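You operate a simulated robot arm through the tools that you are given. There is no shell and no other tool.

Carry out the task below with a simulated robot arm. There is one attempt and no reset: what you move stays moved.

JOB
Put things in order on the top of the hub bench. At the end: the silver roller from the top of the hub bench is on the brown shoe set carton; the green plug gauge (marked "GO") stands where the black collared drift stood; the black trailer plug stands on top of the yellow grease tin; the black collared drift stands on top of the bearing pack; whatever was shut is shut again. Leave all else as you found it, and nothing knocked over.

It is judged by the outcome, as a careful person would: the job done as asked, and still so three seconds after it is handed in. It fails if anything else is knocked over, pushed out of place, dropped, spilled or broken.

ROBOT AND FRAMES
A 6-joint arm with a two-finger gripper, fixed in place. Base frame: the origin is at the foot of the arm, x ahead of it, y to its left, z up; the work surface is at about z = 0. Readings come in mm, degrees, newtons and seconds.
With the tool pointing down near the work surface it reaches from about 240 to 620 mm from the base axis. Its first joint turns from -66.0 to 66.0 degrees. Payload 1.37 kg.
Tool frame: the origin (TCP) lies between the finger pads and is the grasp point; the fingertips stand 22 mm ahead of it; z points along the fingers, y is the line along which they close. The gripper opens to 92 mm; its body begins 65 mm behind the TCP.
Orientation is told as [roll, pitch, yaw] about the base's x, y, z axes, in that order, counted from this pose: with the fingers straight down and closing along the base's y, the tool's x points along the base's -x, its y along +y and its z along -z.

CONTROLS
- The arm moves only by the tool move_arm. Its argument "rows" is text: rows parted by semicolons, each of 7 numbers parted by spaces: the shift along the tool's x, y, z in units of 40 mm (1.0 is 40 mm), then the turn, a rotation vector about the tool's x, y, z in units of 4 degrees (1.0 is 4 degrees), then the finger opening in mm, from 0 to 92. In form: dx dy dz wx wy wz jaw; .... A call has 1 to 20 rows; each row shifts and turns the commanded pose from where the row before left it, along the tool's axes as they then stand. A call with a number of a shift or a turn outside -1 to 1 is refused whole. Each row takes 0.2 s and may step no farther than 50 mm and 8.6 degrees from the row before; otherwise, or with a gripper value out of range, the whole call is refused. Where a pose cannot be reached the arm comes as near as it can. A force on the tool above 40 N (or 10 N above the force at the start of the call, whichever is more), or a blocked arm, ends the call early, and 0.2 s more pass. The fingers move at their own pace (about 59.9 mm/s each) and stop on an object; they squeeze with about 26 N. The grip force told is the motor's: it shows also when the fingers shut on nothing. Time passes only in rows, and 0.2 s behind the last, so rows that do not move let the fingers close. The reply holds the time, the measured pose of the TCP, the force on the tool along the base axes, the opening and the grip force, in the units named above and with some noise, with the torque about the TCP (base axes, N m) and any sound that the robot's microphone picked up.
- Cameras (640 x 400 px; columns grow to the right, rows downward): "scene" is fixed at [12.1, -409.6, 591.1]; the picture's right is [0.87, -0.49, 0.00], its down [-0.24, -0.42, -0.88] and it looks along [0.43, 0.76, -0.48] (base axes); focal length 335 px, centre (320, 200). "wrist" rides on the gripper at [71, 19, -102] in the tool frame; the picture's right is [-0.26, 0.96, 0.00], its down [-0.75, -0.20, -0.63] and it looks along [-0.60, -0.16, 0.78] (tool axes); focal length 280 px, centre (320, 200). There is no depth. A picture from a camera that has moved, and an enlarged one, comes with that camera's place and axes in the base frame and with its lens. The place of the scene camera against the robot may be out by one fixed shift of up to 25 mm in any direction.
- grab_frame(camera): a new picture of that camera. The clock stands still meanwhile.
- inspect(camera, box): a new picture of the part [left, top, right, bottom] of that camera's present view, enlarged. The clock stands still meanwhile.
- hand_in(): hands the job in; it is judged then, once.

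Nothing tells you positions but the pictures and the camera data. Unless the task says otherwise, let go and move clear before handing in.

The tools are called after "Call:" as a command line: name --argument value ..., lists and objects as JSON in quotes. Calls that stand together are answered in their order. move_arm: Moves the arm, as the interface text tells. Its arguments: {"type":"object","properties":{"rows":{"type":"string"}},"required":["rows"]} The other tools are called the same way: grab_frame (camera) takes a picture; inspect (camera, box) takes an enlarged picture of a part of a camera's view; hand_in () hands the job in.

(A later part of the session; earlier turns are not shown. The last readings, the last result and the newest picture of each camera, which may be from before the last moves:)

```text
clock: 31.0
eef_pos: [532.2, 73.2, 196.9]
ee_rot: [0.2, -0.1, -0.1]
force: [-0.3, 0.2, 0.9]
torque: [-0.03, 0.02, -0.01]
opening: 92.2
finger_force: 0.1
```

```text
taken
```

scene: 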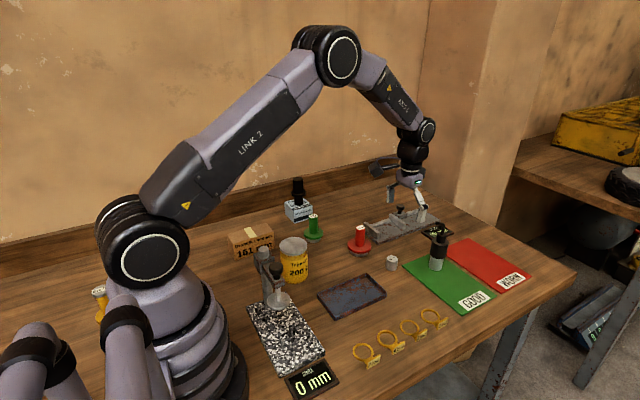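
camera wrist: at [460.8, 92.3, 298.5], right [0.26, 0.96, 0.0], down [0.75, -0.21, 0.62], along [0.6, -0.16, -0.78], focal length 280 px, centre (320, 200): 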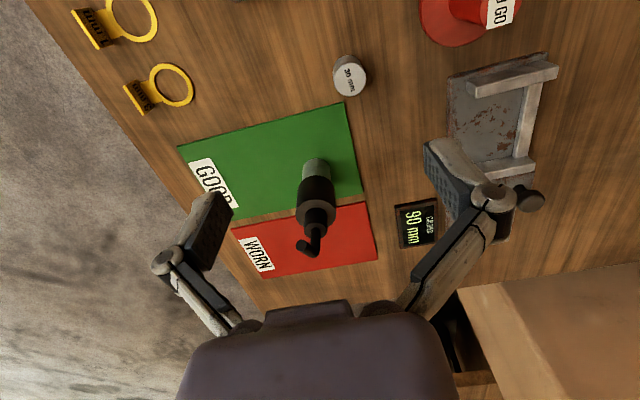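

Call:
inspect --camera "wrist" --box '[250, 130, 400, 280]'

Call:
inspect --camera "wrist" --box '[310, 40, 400, 110]'

Call:
inspect --camera "scene" --box '[400, 215, 480, 285]'

```text
2.67 times, centred on (325, 205) of wrist
camera zoom: at [460.8, 92.3, 298.5], right [0.26, 0.96, 0.0], down [0.75, -0.21, 0.62], along [0.6, -0.16, -0.78], focal length 748 px, centre (307, 187)
```

zoom: 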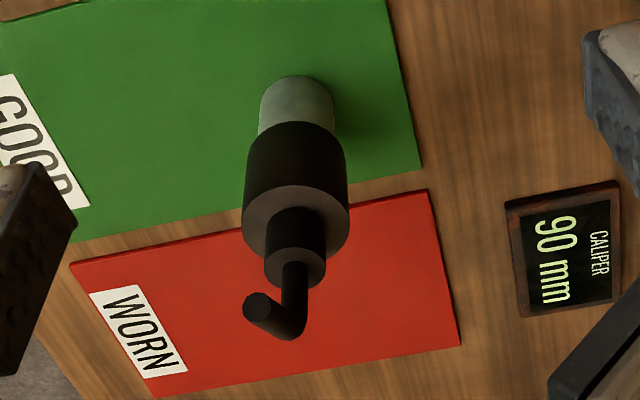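

```text
5.71 times, centred on (355, 75) of wrist
camera zoom: at [460.8, 92.3, 298.5], right [0.26, 0.96, 0.0], down [0.75, -0.21, 0.62], along [0.6, -0.16, -0.78], focal length 1602 px, centre (120, 914)
```

zoom: 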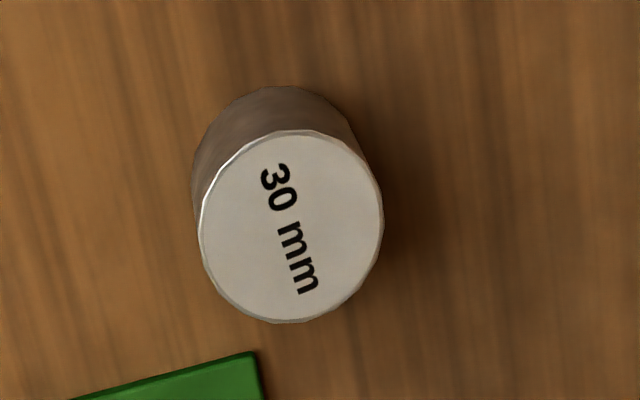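

```text
5.71 times, centred on (440, 250) of scene
camera zoom: at [12.1, -409.6, 591.1], right [0.87, -0.49, 0.0], down [-0.24, -0.42, -0.88], along [0.43, 0.76, -0.48], focal length 1916 px, centre (-366, -86)
```

zoom: 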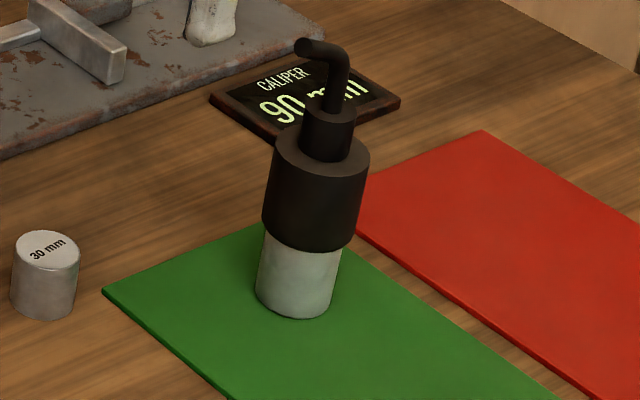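

The roller stands at (540,99), 30 tall. The plug axis is at (643,38): body 40 wide with its top near z 84, and the cable bend reaches z of about 139, pointing toward -x. I test reach high above the plug first.

Call:
move_arm --rows "-0.55 -0.17 -0.1 0 0 0 92; -0.55 -0.17 0 0 0 0 92; -0.55 -0.17 0 0 0 0 92; -0.55 -0.17 0 0 0 0 92; -0.55 -0.17 0 0 0 0 92; 0 0 0 0 0 0 92; 0 0 0 0 0 0 92"

Call:
grab_frame --camera "wrist"

Call:
grab_frame --camera "scene"

```text
clock: 32.6
eef_pos: [639.5, 39.7, 201.6]
ee_rot: [0.2, 0.0, 0.0]
force: [0.6, -0.8, 0.1]
torque: [0.0, 0.0, -0.03]
opening: 91.8
finger_force: 0.0
```

```text
taken
camera wrist: at [568.0, 59.3, 303.2], right [0.26, 0.96, 0.0], down [0.75, -0.21, 0.62], along [0.6, -0.16, -0.78], focal length 280 px, centre (320, 200)
```

wrist: 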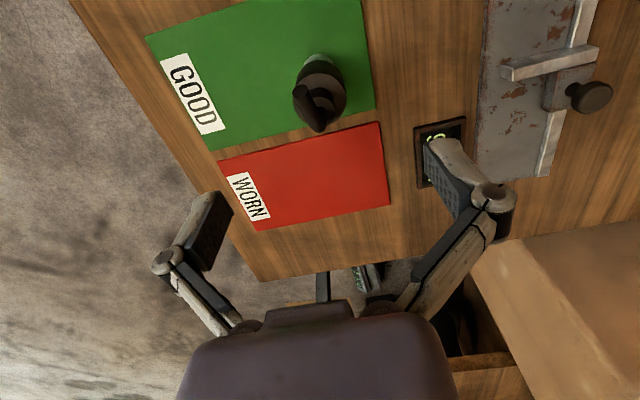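

```text
taken
```

scene: 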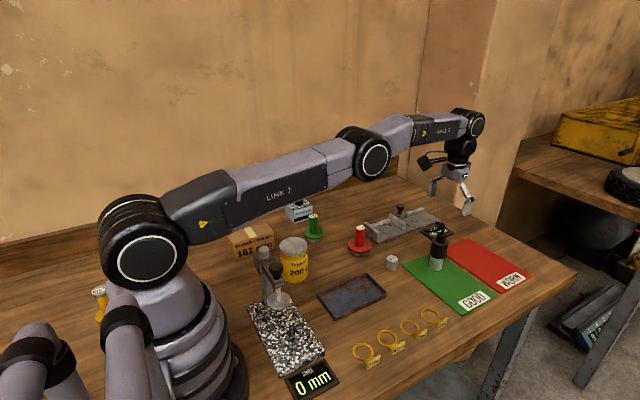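

The pose over the plug is reached. I measure the plug again from here.

Call:
inspect --camera "wrist" --box '[260, 40, 380, 140]'

Call:
inspect --camera "scene" --box '[390, 160, 510, 280]'

```text
4.00 times, centred on (320, 90) of wrist
camera zoom: at [568.0, 59.3, 303.2], right [0.26, 0.96, 0.0], down [0.75, -0.21, 0.62], along [0.6, -0.16, -0.78], focal length 1122 px, centre (320, 640)
```

zoom: 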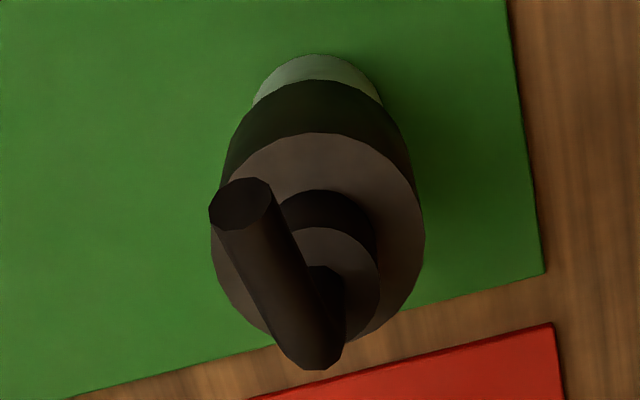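

```text
3.33 times, centred on (450, 220) of scene
camera zoom: at [12.1, -409.6, 591.1], right [0.87, -0.49, 0.0], down [-0.24, -0.42, -0.88], along [0.43, 0.76, -0.48], focal length 1118 px, centre (-113, 133)
```

zoom: 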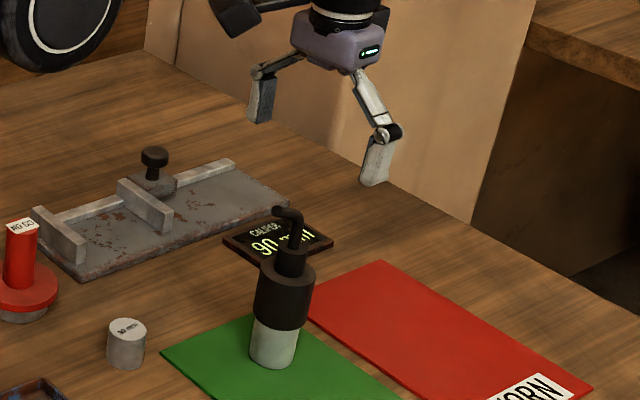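

The plug axis is at (641,39.5). I descend partway straight down and check that the pose tracks and that the cable fits between the fingers.

Call:
move_arm --rows "-0.03 0 0.5 0 0 0 92; 0 0 0.5 0 0 0 92; 0 0 0.5 0 0 0 92; 0 0 0 0 0 0 92; 0 0 0 0 0 0 92"

Call:
grab_frame --camera "wrist"

Call:
inspect --camera "scene" --box '[390, 160, 510, 280]'

```text
clock: 33.8
eef_pos: [642.3, 40.0, 139.7]
ee_rot: [0.2, 0.0, -0.1]
force: [0.2, -0.2, 0.9]
torque: [0.03, -0.01, 0.03]
opening: 92.0
finger_force: 0.1
```

```text
taken
camera wrist: at [570.8, 59.0, 242.1], right [0.26, 0.96, 0.0], down [0.75, -0.21, 0.62], along [0.6, -0.16, -0.78], focal length 280 px, centre (320, 200)
```

wrist: 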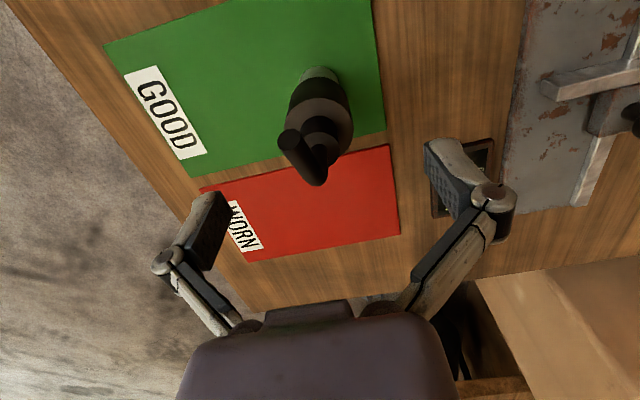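

```text
3.33 times, centred on (450, 220) of scene
camera zoom: at [12.1, -409.6, 591.1], right [0.87, -0.49, 0.0], down [-0.24, -0.42, -0.88], along [0.43, 0.76, -0.48], focal length 1118 px, centre (-113, 133)
```

zoom: 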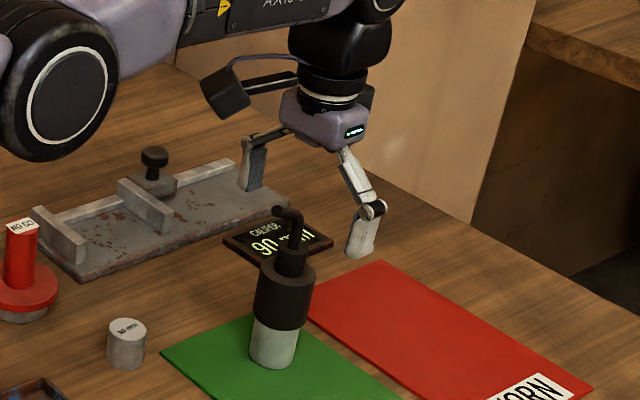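

Call:
inspect --camera "wrist" --box '[260, 55, 388, 195]'

```text
2.86 times, centred on (324, 125) of wrist
camera zoom: at [570.8, 59.0, 242.1], right [0.26, 0.96, 0.0], down [0.75, -0.21, 0.62], along [0.6, -0.16, -0.78], focal length 801 px, centre (309, 414)
```

zoom: 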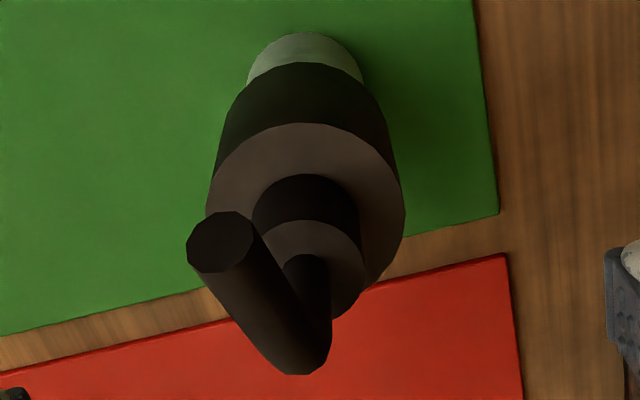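

Aligned to about 1 mm. I descend to z about 83, where the pads meet the black body and the cable stays below the palm.

Call:
move_arm --rows "0.02 -0.01 0.4 0 0 0 92; 0 0 0.4 0 0 0 92; 0 0 0.35 0 0 0 92; 0 0 0 0 0 0 92; 0 0 0 0 0 0 92"

Call:
grab_frame --camera "wrist"

Call:
inspect --camera "scene" --box '[400, 190, 496, 280]'

```text
clock: 35.0
eef_pos: [639.4, 38.5, 93.4]
ee_rot: [0.1, 0.0, 0.0]
force: [-0.7, 0.1, -0.3]
torque: [0.0, 0.02, 0.0]
opening: 91.7
finger_force: 0.1
```

```text
taken
camera wrist: at [568.5, 57.8, 196.1], right [0.26, 0.96, 0.0], down [0.75, -0.21, 0.62], along [0.6, -0.16, -0.78], focal length 280 px, centre (320, 200)
```

wrist: 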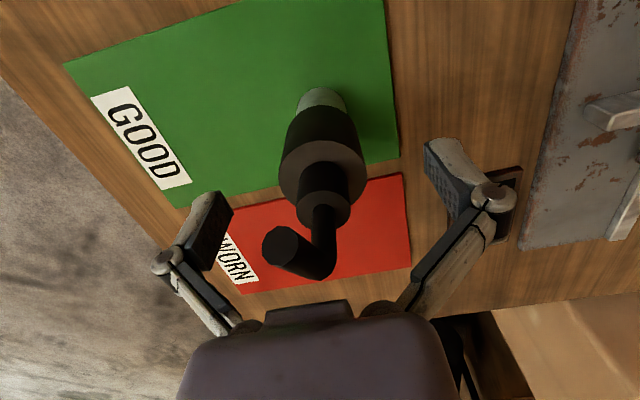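

```text
4.44 times, centred on (448, 235) of scene
camera zoom: at [12.1, -409.6, 591.1], right [0.87, -0.49, 0.0], down [-0.24, -0.42, -0.88], along [0.43, 0.76, -0.48], focal length 1491 px, centre (-249, 44)
```

zoom: 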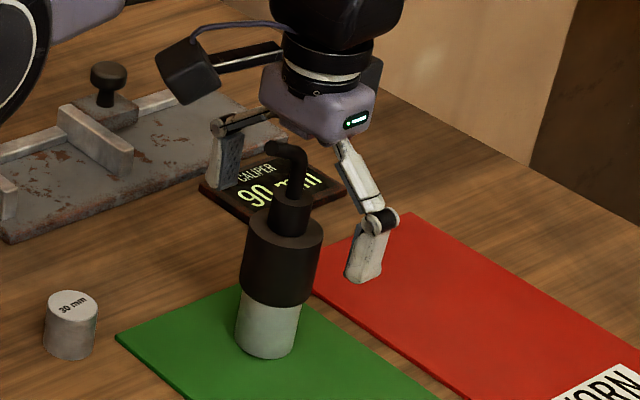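

The cable sits between the fingers and below the palm. I descend the last 10 mm and close on the body.

Call:
move_arm --rows "0 0.01 0.15 0 0 0 92; 0 0 0.11 0 0 0 92; 0 0 0 0 0 0 80; 0 0 0 0 0 0 65; 0 0 0 0 0 0 52; 0 0 0 0 0 0 42; 0 0 0 0 0 0 25; 0 0 0 0 0 0 25"

Call:
grab_frame --camera "wrist"

Call:
inspect --camera "scene" --box '[400, 190, 496, 280]'

```text
clock: 36.8
eef_pos: [637.6, 40.0, 84.1]
ee_rot: [0.2, 0.1, 0.0]
force: [-1.1, 1.6, 1.1]
torque: [-0.01, 0.03, 0.0]
opening: 39.9
finger_force: 26.1
out of reach, approached as far as the arm can: row 2
```

```text
taken
camera wrist: at [567.5, 58.7, 186.3], right [0.26, 0.96, 0.0], down [0.75, -0.21, 0.62], along [0.6, -0.16, -0.78], focal length 280 px, centre (320, 200)
```

wrist: 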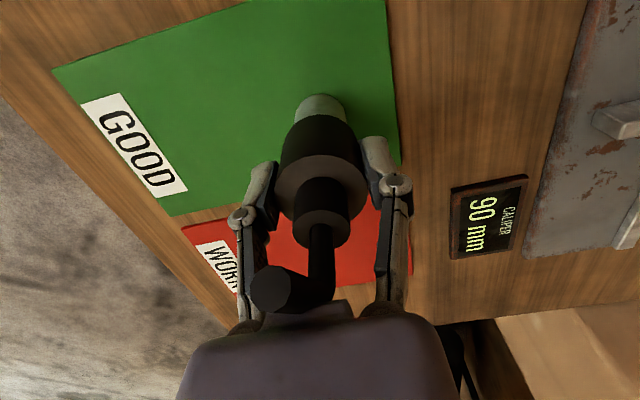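

```text
4.44 times, centred on (448, 235) of scene
camera zoom: at [12.1, -409.6, 591.1], right [0.87, -0.49, 0.0], down [-0.24, -0.42, -0.88], along [0.43, 0.76, -0.48], focal length 1491 px, centre (-249, 44)
```

zoom: 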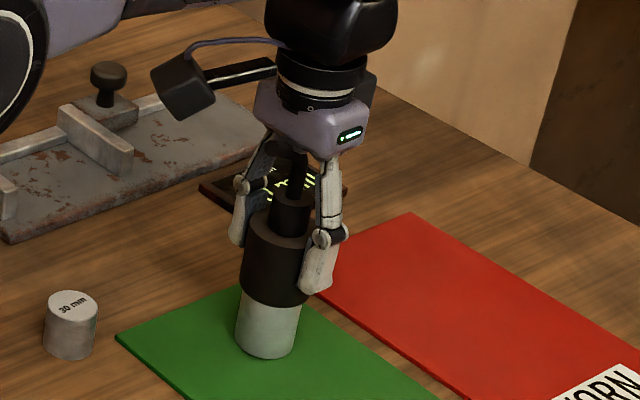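

Gripped at 40 mm, with the TCP about 3 mm short of the plug axis in x (the reach limit), which is fine on the pads. I lift straight up slowly.

Call:
move_arm --rows "0.05 0 -0.1 0 0 0 25; 0 0 -0.3 0 0 0 25; 0 0 -0.4 0 0 0 25; 0 0 -0.4 0 0 0 25; 0 0 0 0 0 0 25"

Call:
grab_frame --camera "wrist"

Call:
inspect --camera "scene" --box '[400, 190, 496, 280]'

```text
clock: 38.0
eef_pos: [639.0, 38.9, 132.2]
ee_rot: [0.1, 0.2, -0.1]
force: [0.0, 0.4, -1.0]
torque: [0.0, -0.02, 0.02]
opening: 39.9
finger_force: 25.8
out of reach, approached as far as the arm can: row 3
```

```text
taken
camera wrist: at [568.6, 59.3, 234.7], right [0.26, 0.96, 0.0], down [0.75, -0.21, 0.62], along [0.6, -0.16, -0.78], focal length 280 px, centre (320, 200)
```

wrist: 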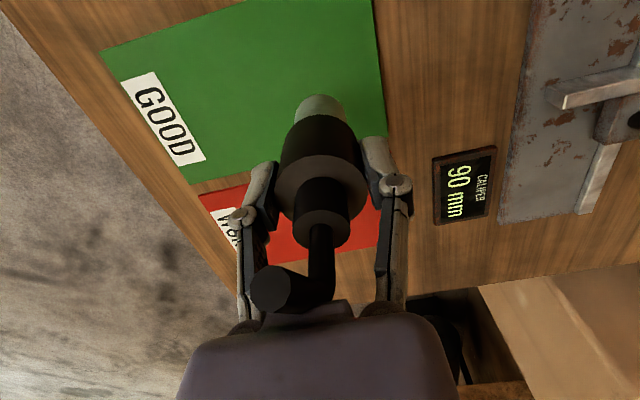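

```text
4.44 times, centred on (448, 235) of scene
camera zoom: at [12.1, -409.6, 591.1], right [0.87, -0.49, 0.0], down [-0.24, -0.42, -0.88], along [0.43, 0.76, -0.48], focal length 1491 px, centre (-249, 44)
```

zoom: 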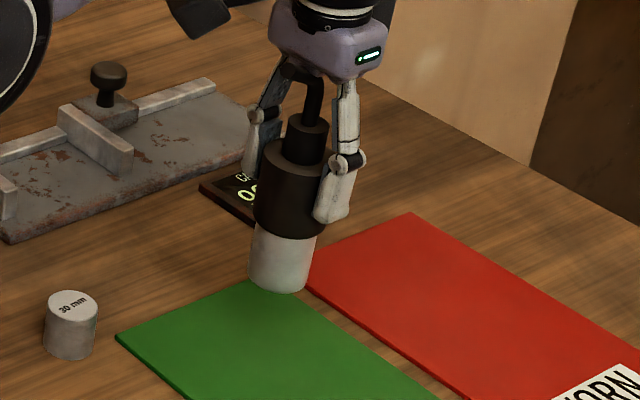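

The plug hangs upright in the grip, its base about 82 below the TCP. I raise it and carry it inward toward the tin at a safe height.

Call:
move_arm --rows "0.4 0.18 -0.5 0 0 0 25; 0.5 0.23 -0.55 0 0 0 25; 0.5 0.23 -0.55 0 0 0 25; 0.5 0.23 -0.55 0 0 0 25; 0.5 0.23 -0.5 0 0 0 25; 0.5 0.25 0 0 0 0 25; 0.52 0.27 0 0 0 0 25; 0.52 0.27 0 0 0 0 25; 0.52 0.27 0 0 0 0 25; 0.52 0.27 0 0 0 0 25; 0.52 0.27 0 0 0 0 25; 0.52 0.27 0 0 0 0 25; 0.4 0.2 0 0 0 0 25; 0 0 0 0 0 0 25; 0 0 0 0 0 0 25"

Call:
grab_frame --camera "wrist"

Call:
grab_frame --camera "scene"

```text
clock: 41.2
eef_pos: [605.8, 164.4, 280.4]
ee_rot: [0.2, 0.2, -0.1]
force: [-0.3, 0.5, -1.8]
torque: [-0.01, -0.01, 0.0]
opening: 40.1
finger_force: 26.4
out of reach, approached as far as the arm can: row 1, 2, 3, 4, 5, 6, 7, 8, 9, 10, 11, 12, 13
```

```text
taken
camera wrist: at [534.7, 183.5, 382.1], right [0.26, 0.96, 0.0], down [0.75, -0.21, 0.62], along [0.6, -0.16, -0.78], focal length 280 px, centre (320, 200)
```

wrist: 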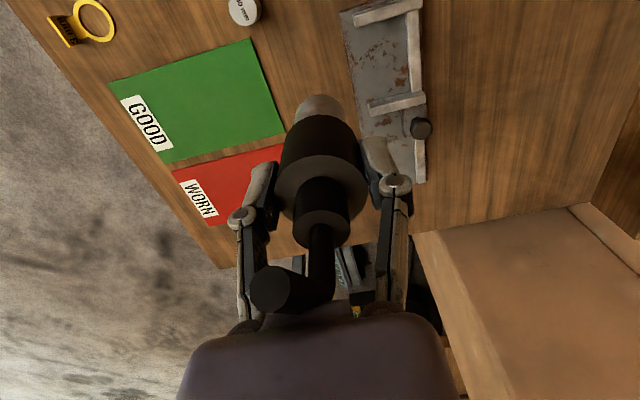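

```text
taken
```

scene: 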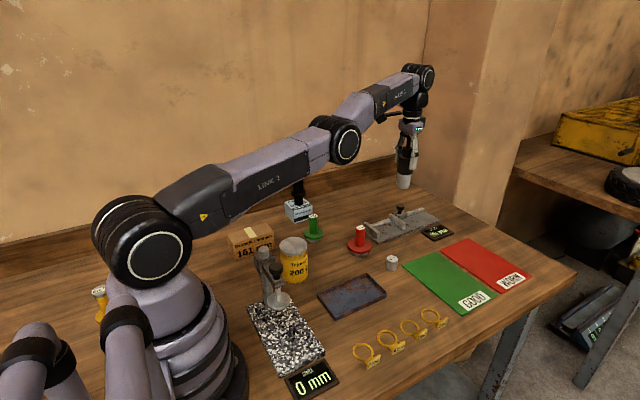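

The arm did not retract as commanded; it reports out of reach and seems to have passed through a straight elbow into an elbow-low posture. I look closely at the arm before moving again.

Call:
inspect --camera "scene" --box '[80, 50, 480, 300]'

Call:
inspect --camera "scene" --box '[290, 50, 450, 200]'

```text
1.60 times, centred on (280, 175) of scene
camera zoom: at [12.1, -409.6, 591.1], right [0.87, -0.49, 0.0], down [-0.24, -0.42, -0.88], along [0.43, 0.76, -0.48], focal length 537 px, centre (384, 240)
```

zoom: 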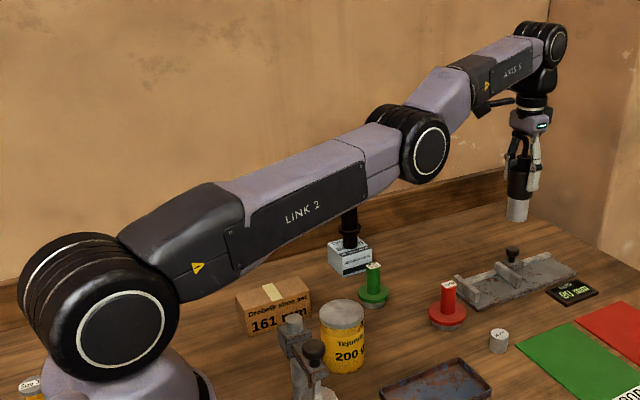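

```text
2.67 times, centred on (370, 125) of scene
camera zoom: at [12.1, -409.6, 591.1], right [0.87, -0.49, 0.0], down [-0.24, -0.42, -0.88], along [0.43, 0.76, -0.48], focal length 894 px, centre (187, 400)
```

zoom: 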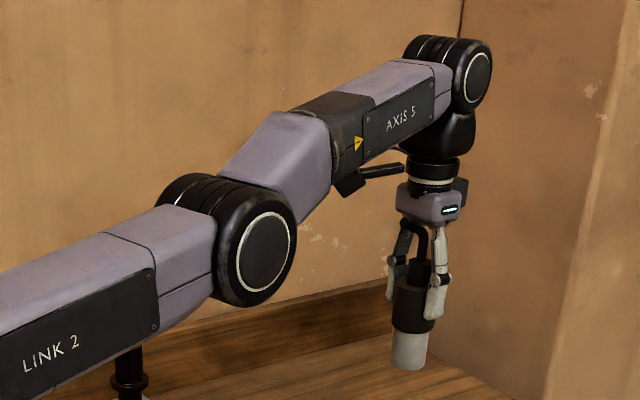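

The elbow now sits below the shoulder–wrist line (hyper-extended side). I send a zero move to learn whether the commanded pose followed the arm or stayed at the unreachable target.

Call:
move_arm --rows "0 0 0 0 0 0 25"

```text
clock: 41.6
eef_pos: [604.0, 164.2, 279.4]
ee_rot: [0.2, 0.1, 0.0]
force: [-0.7, 0.4, -1.9]
torque: [0.0, -0.02, -0.04]
opening: 39.8
finger_force: 25.6
```

The commanded pose follows the achieved one, so there is no stored jump. To get back through the straight elbow I push outward beyond reach (plug high, space clear), then test a small inward step.

Call:
move_arm --rows "-0.9 0.24 -0.2 0 0 0 25; 0.24 -0.06 0.05 0 0 0 25; 0 0 0 0 0 0 25"

Call:
inspect --camera "scene" --box '[80, 50, 480, 300]'

```text
clock: 42.4
eef_pos: [605.5, 164.1, 279.5]
ee_rot: [0.2, -0.1, 0.0]
force: [-0.5, -1.1, -0.9]
torque: [0.01, 0.0, -0.01]
opening: 40.0
finger_force: 26.3
out of reach, approached as far as the arm can: row 1, 2
```

```text
1.60 times, centred on (280, 175) of scene
camera zoom: at [12.1, -409.6, 591.1], right [0.87, -0.49, 0.0], down [-0.24, -0.42, -0.88], along [0.43, 0.76, -0.48], focal length 537 px, centre (384, 240)
```

zoom: 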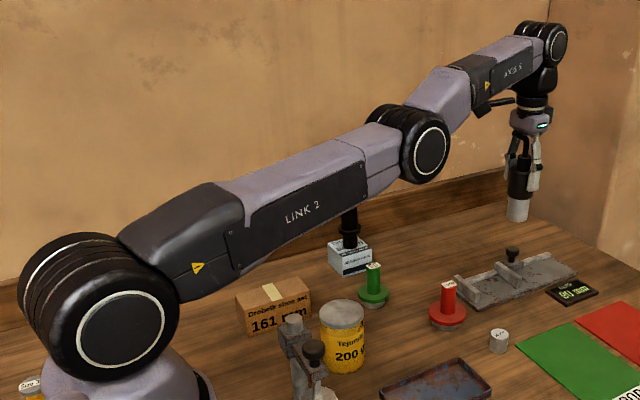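

Tangential upward moves push the elbow further the wrong way, so downward motion should bend it the right way. There is ample room below (plug base at about z 198), so I try down moves combined with small inward steps.

Call:
move_arm --rows "0 0 0.8 0 0 0 25; 0.35 -0.09 0.7 0 0 0 25; 0 0 0 0 0 0 25"

```text
clock: 43.2
eef_pos: [612.2, 166.7, 230.3]
ee_rot: [0.2, 0.0, 0.1]
force: [0.3, 0.9, -0.8]
torque: [0.0, -0.01, -0.05]
opening: 39.8
finger_force: 25.6
out of reach, approached as far as the arm can: row 1, 2
```

Call:
inspect --camera "scene" --box '[80, 50, 480, 300]'

```text
1.60 times, centred on (280, 175) of scene
camera zoom: at [12.1, -409.6, 591.1], right [0.87, -0.49, 0.0], down [-0.24, -0.42, -0.88], along [0.43, 0.76, -0.48], focal length 537 px, centre (384, 240)
```

zoom: 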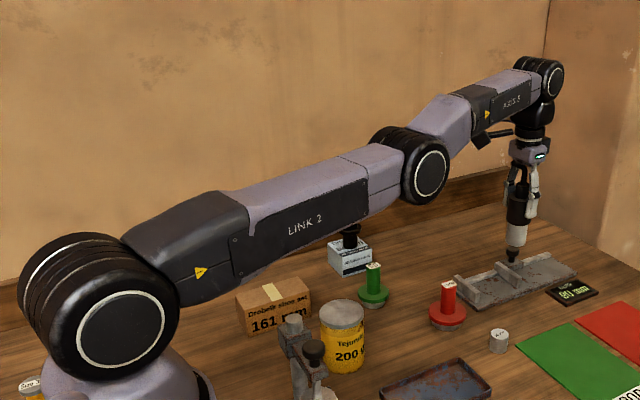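

The elbow angle is unchanged, so it is still on the wrong side. I push outward to straighten the elbow, then in the next row go down and slightly inward, so the elbow bends the right way.

Call:
move_arm --rows "-0.85 0.22 -0.12 0 0 0 25; 0.15 -0.04 0.9 0 0 0 25; 0 0 0 0 0 0 25"

```text
clock: 44.0
eef_pos: [617.3, 166.5, 195.9]
ee_rot: [0.1, 0.0, 0.0]
force: [0.6, -0.5, -1.5]
torque: [-0.03, -0.01, 0.0]
opening: 39.9
finger_force: 25.9
out of reach, approached as far as the arm can: row 1, 2
```

Call:
inspect --camera "scene" --box '[80, 50, 480, 300]'

Call:
grab_frame --camera "wrist"

```text
1.60 times, centred on (280, 175) of scene
camera zoom: at [12.1, -409.6, 591.1], right [0.87, -0.49, 0.0], down [-0.24, -0.42, -0.88], along [0.43, 0.76, -0.48], focal length 537 px, centre (384, 240)
```

zoom: 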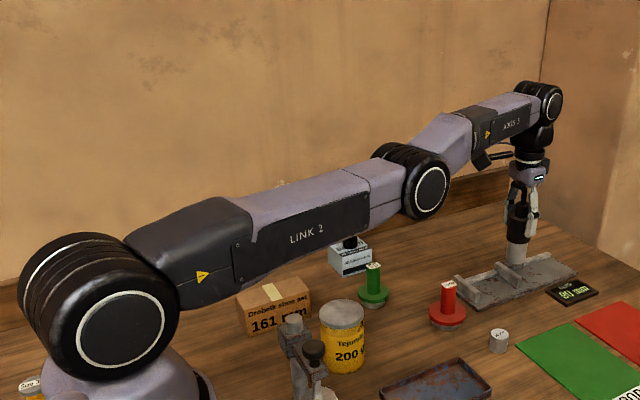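

```text
taken
camera wrist: at [546.7, 185.2, 297.8], right [0.26, 0.96, 0.0], down [0.75, -0.21, 0.62], along [0.6, -0.16, -0.78], focal length 280 px, centre (320, 200)
```

wrist: 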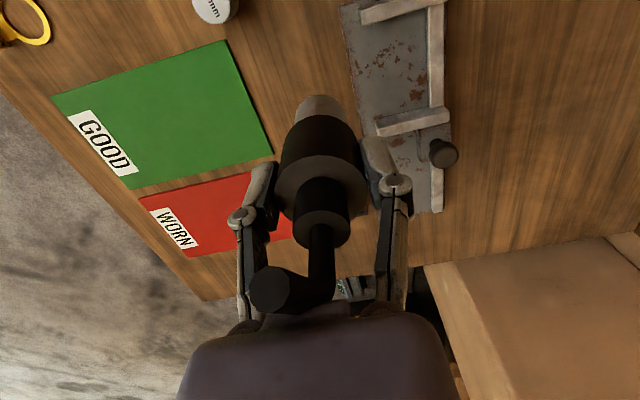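

The elbow is still held at its limit. I first move tangentially up and sideways, to open space above the mats, for a cleaner attempt.

Call:
move_arm --rows "-0.11 -0.6 -0.5 0 0 0 25; -0.06 -0.6 -0.5 0 0 0 25; -0.02 -0.6 -0.5 0 0 0 25; 0.015 -0.6 -0.5 0 0 0 25; 0 0 0 0 0 0 25"

```text
clock: 45.2
eef_pos: [624.3, 70.0, 274.4]
ee_rot: [0.2, 0.0, 0.0]
force: [0.1, -0.4, -1.0]
torque: [0.0, -0.01, 0.04]
opening: 39.9
finger_force: 26.0
```

Those moves tracked exactly. Now I make tiny outward pushes to straighten the elbow, then large downward moves along the sphere.

Call:
move_arm --rows "-0.03 0 -0.01 0 0 0 25; -0.03 0 -0.01 0 0 0 25; -0.1 0.01 0.95 0 0 0 25; -0.05 0.01 0.95 0 0 0 25; 0 0 0 0 0 0 25"

Call:
inspect --camera "scene" --box '[80, 50, 480, 300]'

```text
clock: 46.4
eef_pos: [635.4, 72.1, 200.4]
ee_rot: [0.2, 0.1, 0.0]
force: [-0.2, -0.2, -1.4]
torque: [-0.01, 0.0, 0.0]
opening: 39.9
finger_force: 26.1
out of reach, approached as far as the arm can: row 4
```

```text
1.60 times, centred on (280, 175) of scene
camera zoom: at [12.1, -409.6, 591.1], right [0.87, -0.49, 0.0], down [-0.24, -0.42, -0.88], along [0.43, 0.76, -0.48], focal length 537 px, centre (384, 240)
```

zoom: 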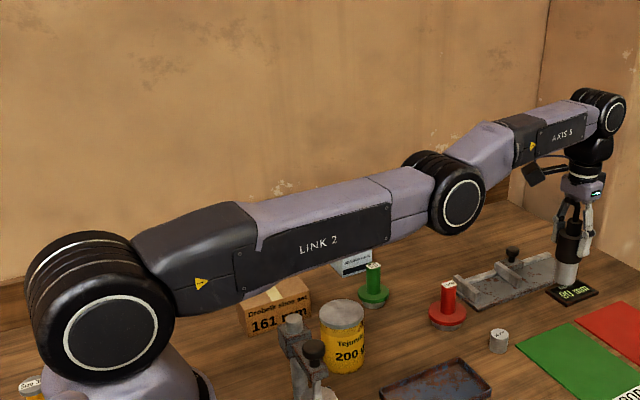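

Small outward steps are accepted, so the straight point is a little farther out. I step outward 1 mm at a time to full extension and then go straight down along the sphere.

Call:
move_arm --rows "-0.025 -0.003 -0.002 0 0 0 25; -0.025 -0.003 -0.002 0 0 0 25; -0.025 -0.003 -0.002 0 0 0 25; -0.025 -0.003 -0.002 0 0 0 25; -0.025 -0.003 -0.002 0 0 0 25; -0.025 -0.003 -0.002 0 0 0 25; -0.03 -0.003 0.95 0 0 0 25; 0 0 0 0 0 0 25"

```text
clock: 48.2
eef_pos: [639.6, 71.8, 163.5]
ee_rot: [0.1, 0.0, -0.1]
force: [1.3, -0.1, -0.9]
torque: [-0.02, 0.03, -0.02]
opening: 39.7
finger_force: 26.4
out of reach, approached as far as the arm can: row 6
```

Full extension was met at row 6 and the down move was accepted. Now I test small inward steps.

Call:
move_arm --rows "0.05 -0.006 0.2 0 0 0 25; 0.1 -0.01 0.2 0 0 0 25; 0.15 -0.015 0.1 0 0 0 25; 0 0 0 0 0 0 25"

Call:
inspect --camera "scene" --box '[80, 50, 480, 300]'

```text
clock: 49.2
eef_pos: [625.9, 70.3, 141.7]
ee_rot: [0.2, -0.1, 0.0]
force: [0.0, -1.0, -0.9]
torque: [0.01, -0.03, 0.02]
opening: 40.0
finger_force: 25.7
```

```text
1.60 times, centred on (280, 175) of scene
camera zoom: at [12.1, -409.6, 591.1], right [0.87, -0.49, 0.0], down [-0.24, -0.42, -0.88], along [0.43, 0.76, -0.48], focal length 537 px, centre (384, 240)
```

zoom: 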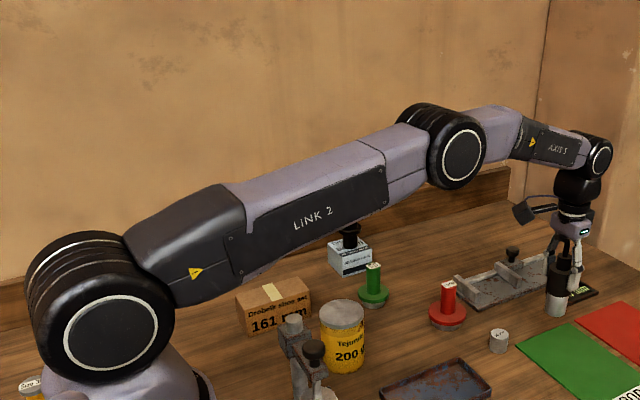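

The elbow is back on the proper side. I move inward and up, away from the reach limit.

Call:
move_arm --rows "0.5 0.05 -0.25 0 0 0 25; 0.5 0.1 -0.5 0 0 0 25; 0.5 0.1 -0.55 0 0 0 25; 0.45 0.1 -0.6 0 0 0 25; 0.4 0.1 -0.6 0 0 0 25; 0 0 0 0 0 0 25"

Call:
grab_frame --camera "scene"

Call:
grab_frame --camera "wrist"

```text
clock: 50.6
eef_pos: [533.0, 86.7, 241.9]
ee_rot: [0.2, 0.1, 0.0]
force: [0.2, 0.6, -1.0]
torque: [-0.04, 0.0, 0.03]
opening: 39.7
finger_force: 26.5
```

```text
taken
```

scene: 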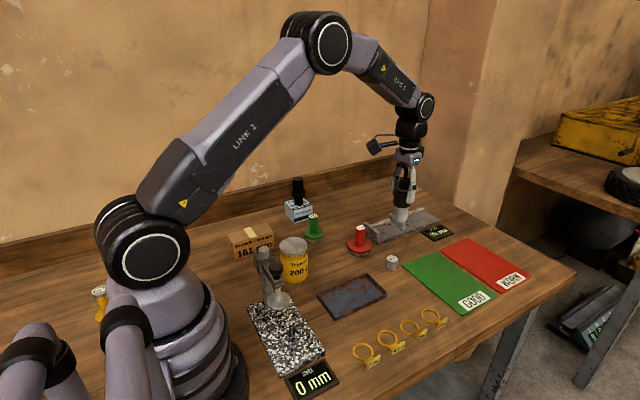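

```text
taken
camera wrist: at [462.2, 106.7, 344.1], right [0.26, 0.96, 0.0], down [0.75, -0.21, 0.62], along [0.6, -0.16, -0.78], focal length 280 px, centre (320, 200)
```

wrist: 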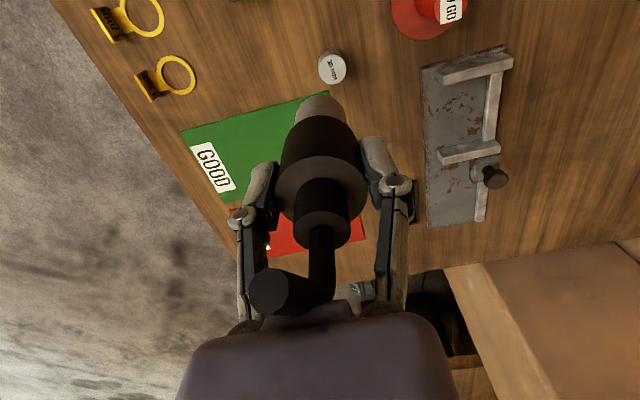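

The arm is in a healthy posture again with the plug still held upright. I carry it toward the tin at z 242.

Call:
move_arm --rows "0.48 0.23 0 0 0 0 25; 0.5 0.24 0 0 0 0 25; 0.5 0.24 0 0 0 0 25; 0.5 0.24 0 0 0 0 25; 0.5 0.24 0 0 0 0 25; 0.5 0.24 0 0 0 0 25; 0.5 0.24 0 0 0 0 25; 0.5 0.24 0 0 0 0 25; 0.5 0.24 0 0 0 0 25; 0.5 0.24 0 0 0 0 25; 0.4 0.2 0 0 0 0 25; 0 0 0 0 0 0 25; 0 0 0 0 0 0 25"

Call:
grab_frame --camera "scene"

Call:
grab_frame --camera "wrist"

```text
clock: 53.4
eef_pos: [315.0, 192.5, 242.3]
ee_rot: [0.2, 0.0, 0.1]
force: [0.3, -0.7, -0.8]
torque: [-0.04, -0.02, 0.03]
opening: 39.6
finger_force: 26.6
```

```text
taken
```

scene: 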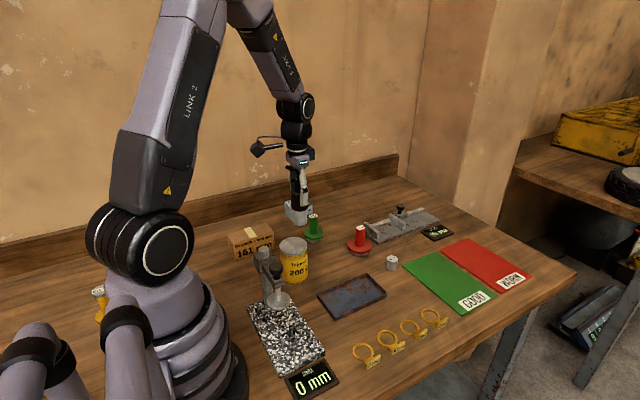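

```text
taken
camera wrist: at [244.2, 210.5, 345.4], right [0.26, 0.96, 0.0], down [0.75, -0.21, 0.62], along [0.6, -0.16, -0.78], focal length 280 px, centre (320, 200)
```

wrist: 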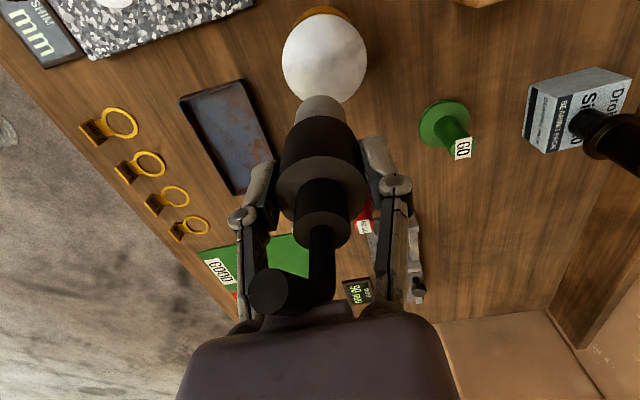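

Call:
inspect --camera "wrist" --box '[250, 0, 410, 140]'

Call:
inspect --camera "scene" --box '[230, 130, 350, 320]'

Call:
inspect --camera "scene" --box '[230, 220, 330, 320]'

```text
2.86 times, centred on (330, 70) of wrist
camera zoom: at [244.2, 210.5, 345.4], right [0.26, 0.96, 0.0], down [0.75, -0.21, 0.62], along [0.6, -0.16, -0.78], focal length 801 px, centre (291, 571)
```

zoom: 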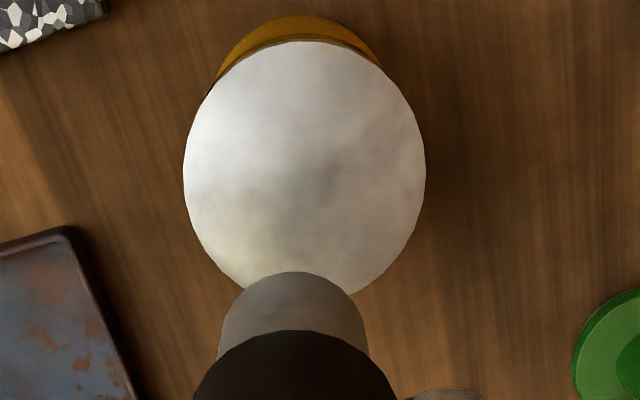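

```text
2.11 times, centred on (290, 225) of scene
camera zoom: at [12.1, -409.6, 591.1], right [0.87, -0.49, 0.0], down [-0.24, -0.42, -0.88], along [0.43, 0.76, -0.48], focal length 706 px, centre (383, 147)
```

zoom: 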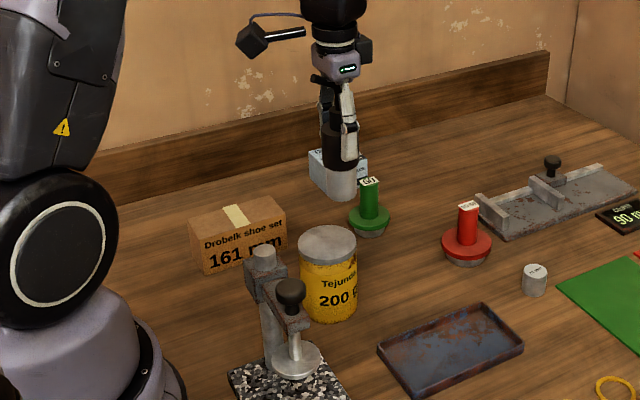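

```text
4.00 times, centred on (280, 270) of scene
camera zoom: at [12.1, -409.6, 591.1], right [0.87, -0.49, 0.0], down [-0.24, -0.42, -0.88], along [0.43, 0.76, -0.48], focal length 1342 px, centre (480, -80)
```

zoom: 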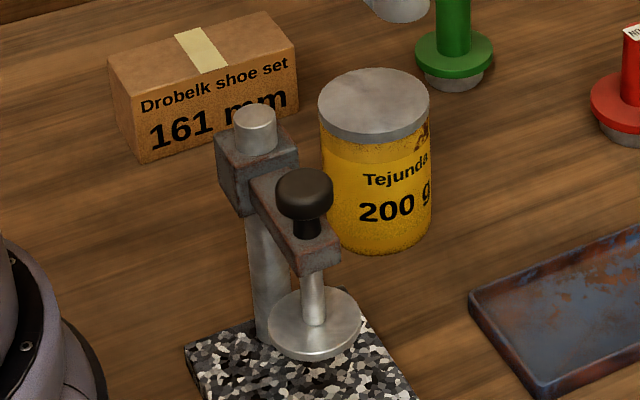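

The tin lid centre is at (299,199) with its top near z 90, and the plug axis is about 3.5 mm ahead of the TCP in x. I centre it over the lid and lower to just above contact.

Call:
move_arm --rows "0.25 0.09 0 0 0 0 25; 0.24 0.08 0 0 0 0 25; 0 0 0.4 0 0 0 25; 0 0 0.5 0 0 0 25; 0 0 0.4 0 0 0 25; 0 0 0.1 0 0 0 25; 0 0 0 0 0 0 25; 0 0 0 0 0 0 25"

Call:
inspect --camera "scene" --box '[230, 160, 360, 300]'

Call:
inspect --camera "wrist" --box '[220, 0, 420, 200]'

```text
clock: 55.2
eef_pos: [296.0, 199.2, 186.2]
ee_rot: [0.2, 0.0, 0.0]
force: [0.4, -1.0, -1.2]
torque: [0.0, -0.02, 0.0]
opening: 39.5
finger_force: 25.4
```

```text
2.86 times, centred on (295, 230) of scene
camera zoom: at [12.1, -409.6, 591.1], right [0.87, -0.49, 0.0], down [-0.24, -0.42, -0.88], along [0.43, 0.76, -0.48], focal length 958 px, centre (391, 114)
```

zoom: 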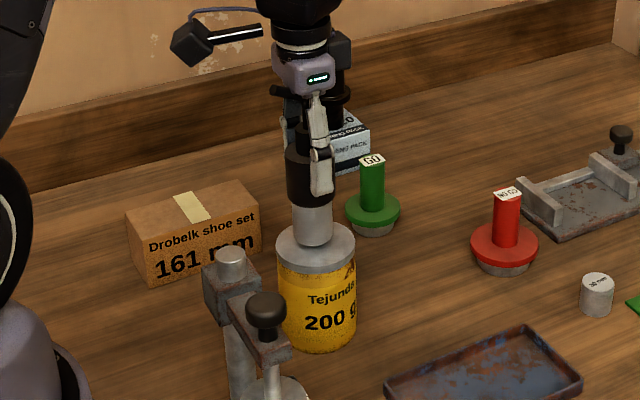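

```text
2.00 times, centred on (320, 100) of wrist
camera zoom: at [224.8, 217.7, 289.1], right [0.26, 0.96, 0.0], down [0.75, -0.21, 0.62], along [0.6, -0.16, -0.78], focal length 561 px, centre (320, 400)
```

zoom: 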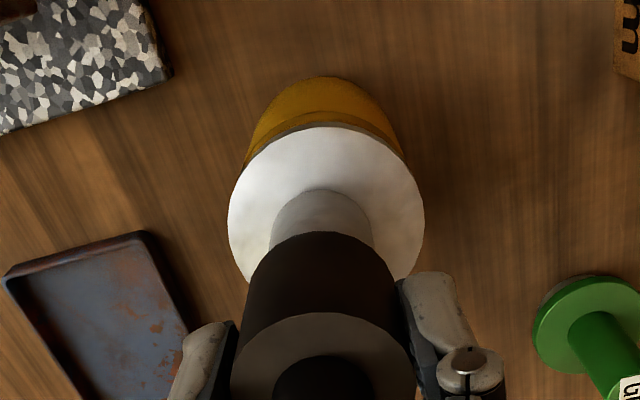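

The plug is well centred over the lid. I creep down to contact.

Call:
move_arm --rows "0 0.04 0.15 0 0 0 25; 0 0 0.1 0 0 0 25; 0 0 0 0 0 0 25"

```text
clock: 56.0
eef_pos: [295.9, 200.5, 176.6]
ee_rot: [0.3, -0.1, -0.1]
force: [-2.0, -1.6, 19.8]
torque: [-0.05, -0.08, -0.05]
opening: 39.9
finger_force: 26.1
```

Contact came a little earlier, at z about 176.6, with 20 N. I relieve the pressure upward by about a millimetre.

Call:
move_arm --rows "0 0 -0.03 0 0 0 25; 0 0 0 0 0 0 25"

Call:
inspect --camera "scene" --box '[250, 180, 340, 290]'

```text
clock: 56.6
eef_pos: [296.4, 198.8, 177.5]
ee_rot: [0.1, 0.0, 0.0]
force: [1.0, 0.9, 1.9]
torque: [0.04, -0.14, 0.0]
opening: 39.8
finger_force: 25.6
```

```text
3.64 times, centred on (295, 235) of scene
camera zoom: at [12.1, -409.6, 591.1], right [0.87, -0.49, 0.0], down [-0.24, -0.42, -0.88], along [0.43, 0.76, -0.48], focal length 1220 px, centre (411, 73)
```

zoom: 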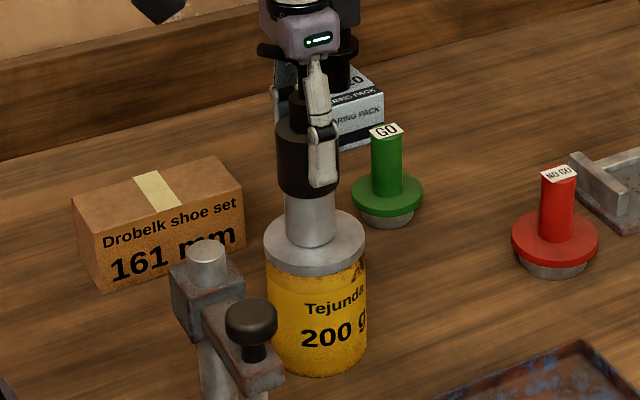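

Light contact now. I open the fingers.

Call:
move_arm --rows "0 0 0 0 0 0 44; 0 0 0 0 0 0 52; 0 0 0 0 0 0 65; 0 0 0 0 0 0 80; 0 0 0 0 0 0 85; 0 0 0 0 0 0 85"

Call:
grab_frame --camera "wrist"

Call:
inspect --camera "scene" --box '[250, 180, 340, 290]'

```text
clock: 58.0
eef_pos: [296.7, 200.2, 177.2]
ee_rot: [0.2, 0.1, 0.0]
force: [0.3, 0.3, 0.8]
torque: [0.01, 0.0, 0.01]
opening: 85.2
finger_force: 0.0
```

```text
taken
camera wrist: at [225.6, 219.2, 280.7], right [0.26, 0.96, 0.0], down [0.75, -0.21, 0.62], along [0.6, -0.16, -0.78], focal length 280 px, centre (320, 200)
```

wrist: 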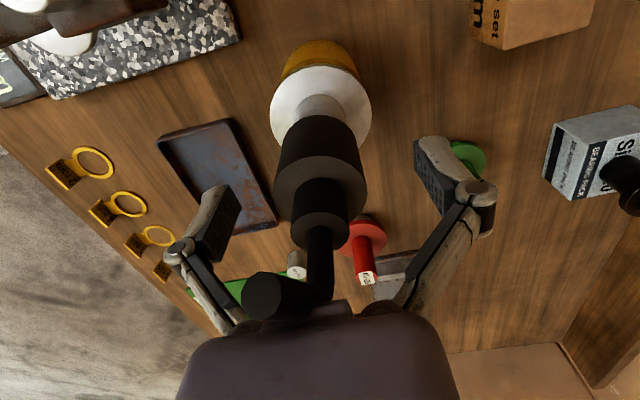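

```text
3.64 times, centred on (295, 235) of scene
camera zoom: at [12.1, -409.6, 591.1], right [0.87, -0.49, 0.0], down [-0.24, -0.42, -0.88], along [0.43, 0.76, -0.48], focal length 1220 px, centre (411, 73)
```

zoom: 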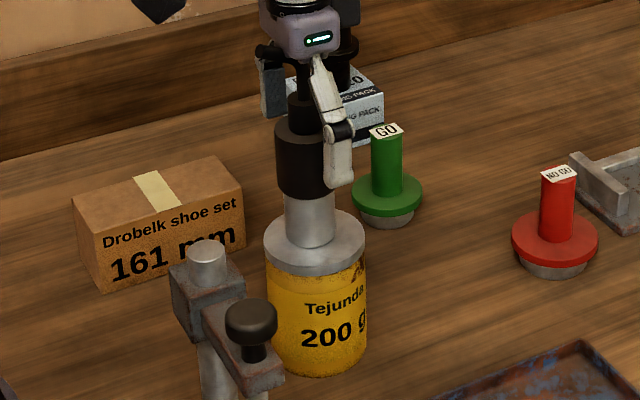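

The plug stands on the tin. I rise straight up well above its cable, then go toward the roller.

Call:
move_arm --rows "0 0 -0.3 0 0 0 85; 0 0 -0.5 0 0 0 85; 0 0 -0.5 0 0 0 85; 0 0 -0.6 0 0 0 85; 0 0 -0.6 0 0 0 85; 0 0 -0.2 0 0 0 85; 0 0 0 0 0 0 85"

Call:
grab_frame --camera "wrist"

Call:
inspect --camera "scene" --box '[230, 150, 350, 290]'

```text
clock: 59.6
eef_pos: [296.7, 199.6, 285.5]
ee_rot: [0.2, 0.0, 0.0]
force: [-0.3, 0.5, 0.4]
torque: [-0.01, 0.01, -0.03]
opening: 85.1
finger_force: 0.0
```

```text
taken
camera wrist: at [226.6, 219.9, 388.3], right [0.26, 0.96, 0.0], down [0.75, -0.21, 0.62], along [0.6, -0.16, -0.78], focal length 280 px, centre (320, 200)
```

wrist: 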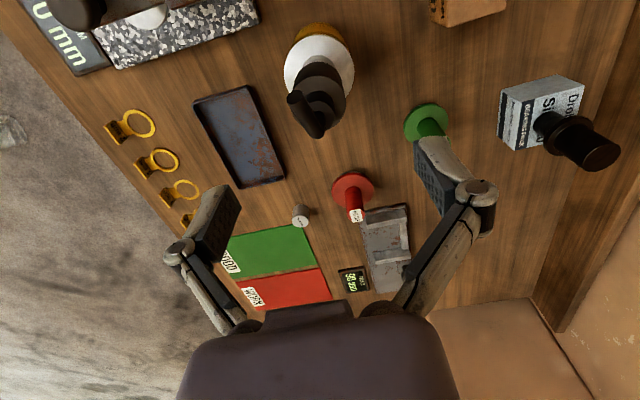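

```text
2.86 times, centred on (290, 220) of scene
camera zoom: at [12.1, -409.6, 591.1], right [0.87, -0.49, 0.0], down [-0.24, -0.42, -0.88], along [0.43, 0.76, -0.48], focal length 958 px, centre (406, 143)
```

zoom: 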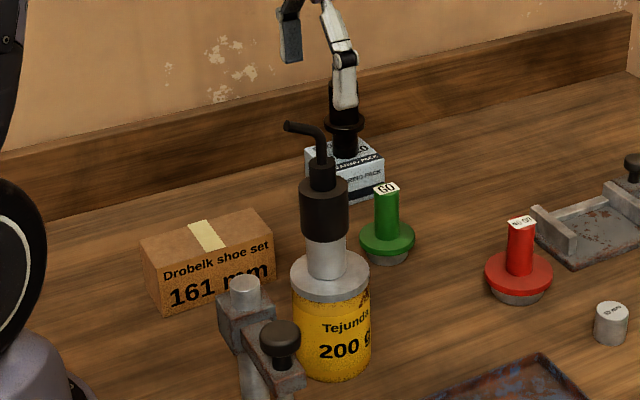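

All is standing. I travel to above the roller at (540,99) and partly descend.

Call:
move_arm --rows "-0.6 -0.25 0 0 0 0 85; -0.78 -0.32 0 0 0 0 80; -0.78 -0.32 0 0 0 0 70; -0.78 -0.32 0 0 0 0 60; -0.78 -0.32 0 0 0 0 56; -0.78 -0.32 0 0 0 0 56; -0.78 -0.33 0.3 0 0 0 56; -0.78 -0.33 0.6 0 0 0 56; 0 0 0.9 0 0 0 56; 0 0 0.9 0 0 0 56; 0 0 0.6 0 0 0 56; 0 0 0 0 0 0 56; 0 0 0 0 0 0 56"

Call:
grab_frame --camera "wrist"

Call:
grab_frame --camera "scene"

```text
clock: 62.4
eef_pos: [538.3, 100.3, 154.9]
ee_rot: [0.2, -0.1, 0.0]
force: [-0.2, 0.5, -0.9]
torque: [0.0, 0.01, -0.03]
opening: 55.8
finger_force: 0.1
```

```text
taken
camera wrist: at [468.0, 119.2, 257.2], right [0.26, 0.96, 0.0], down [0.75, -0.21, 0.62], along [0.6, -0.16, -0.78], focal length 280 px, centre (320, 200)
```

wrist: 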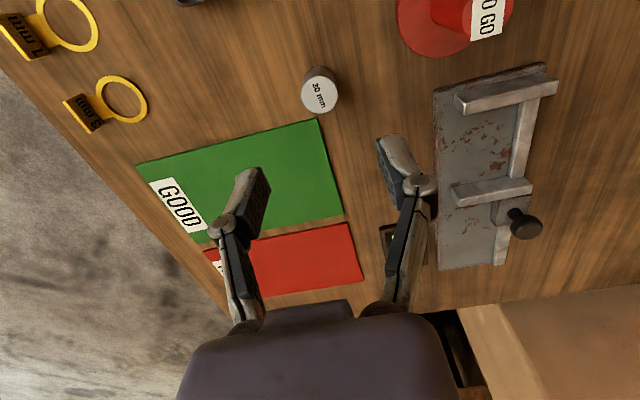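

```text
taken
```

scene: 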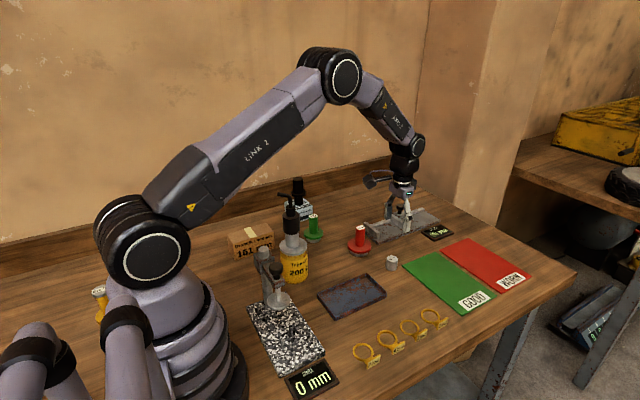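

Call:
inspect --camera "wrist" --box '[280, 50, 360, 130]'

```text
5.00 times, centred on (320, 90) of wrist
camera zoom: at [468.0, 119.2, 257.2], right [0.26, 0.96, 0.0], down [0.75, -0.21, 0.62], along [0.6, -0.16, -0.78], focal length 1402 px, centre (320, 750)
```

zoom: 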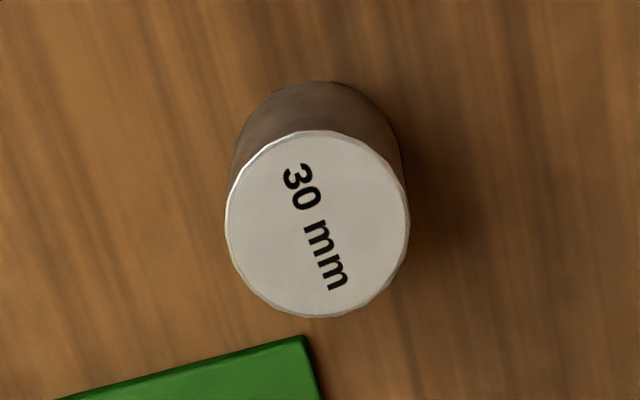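

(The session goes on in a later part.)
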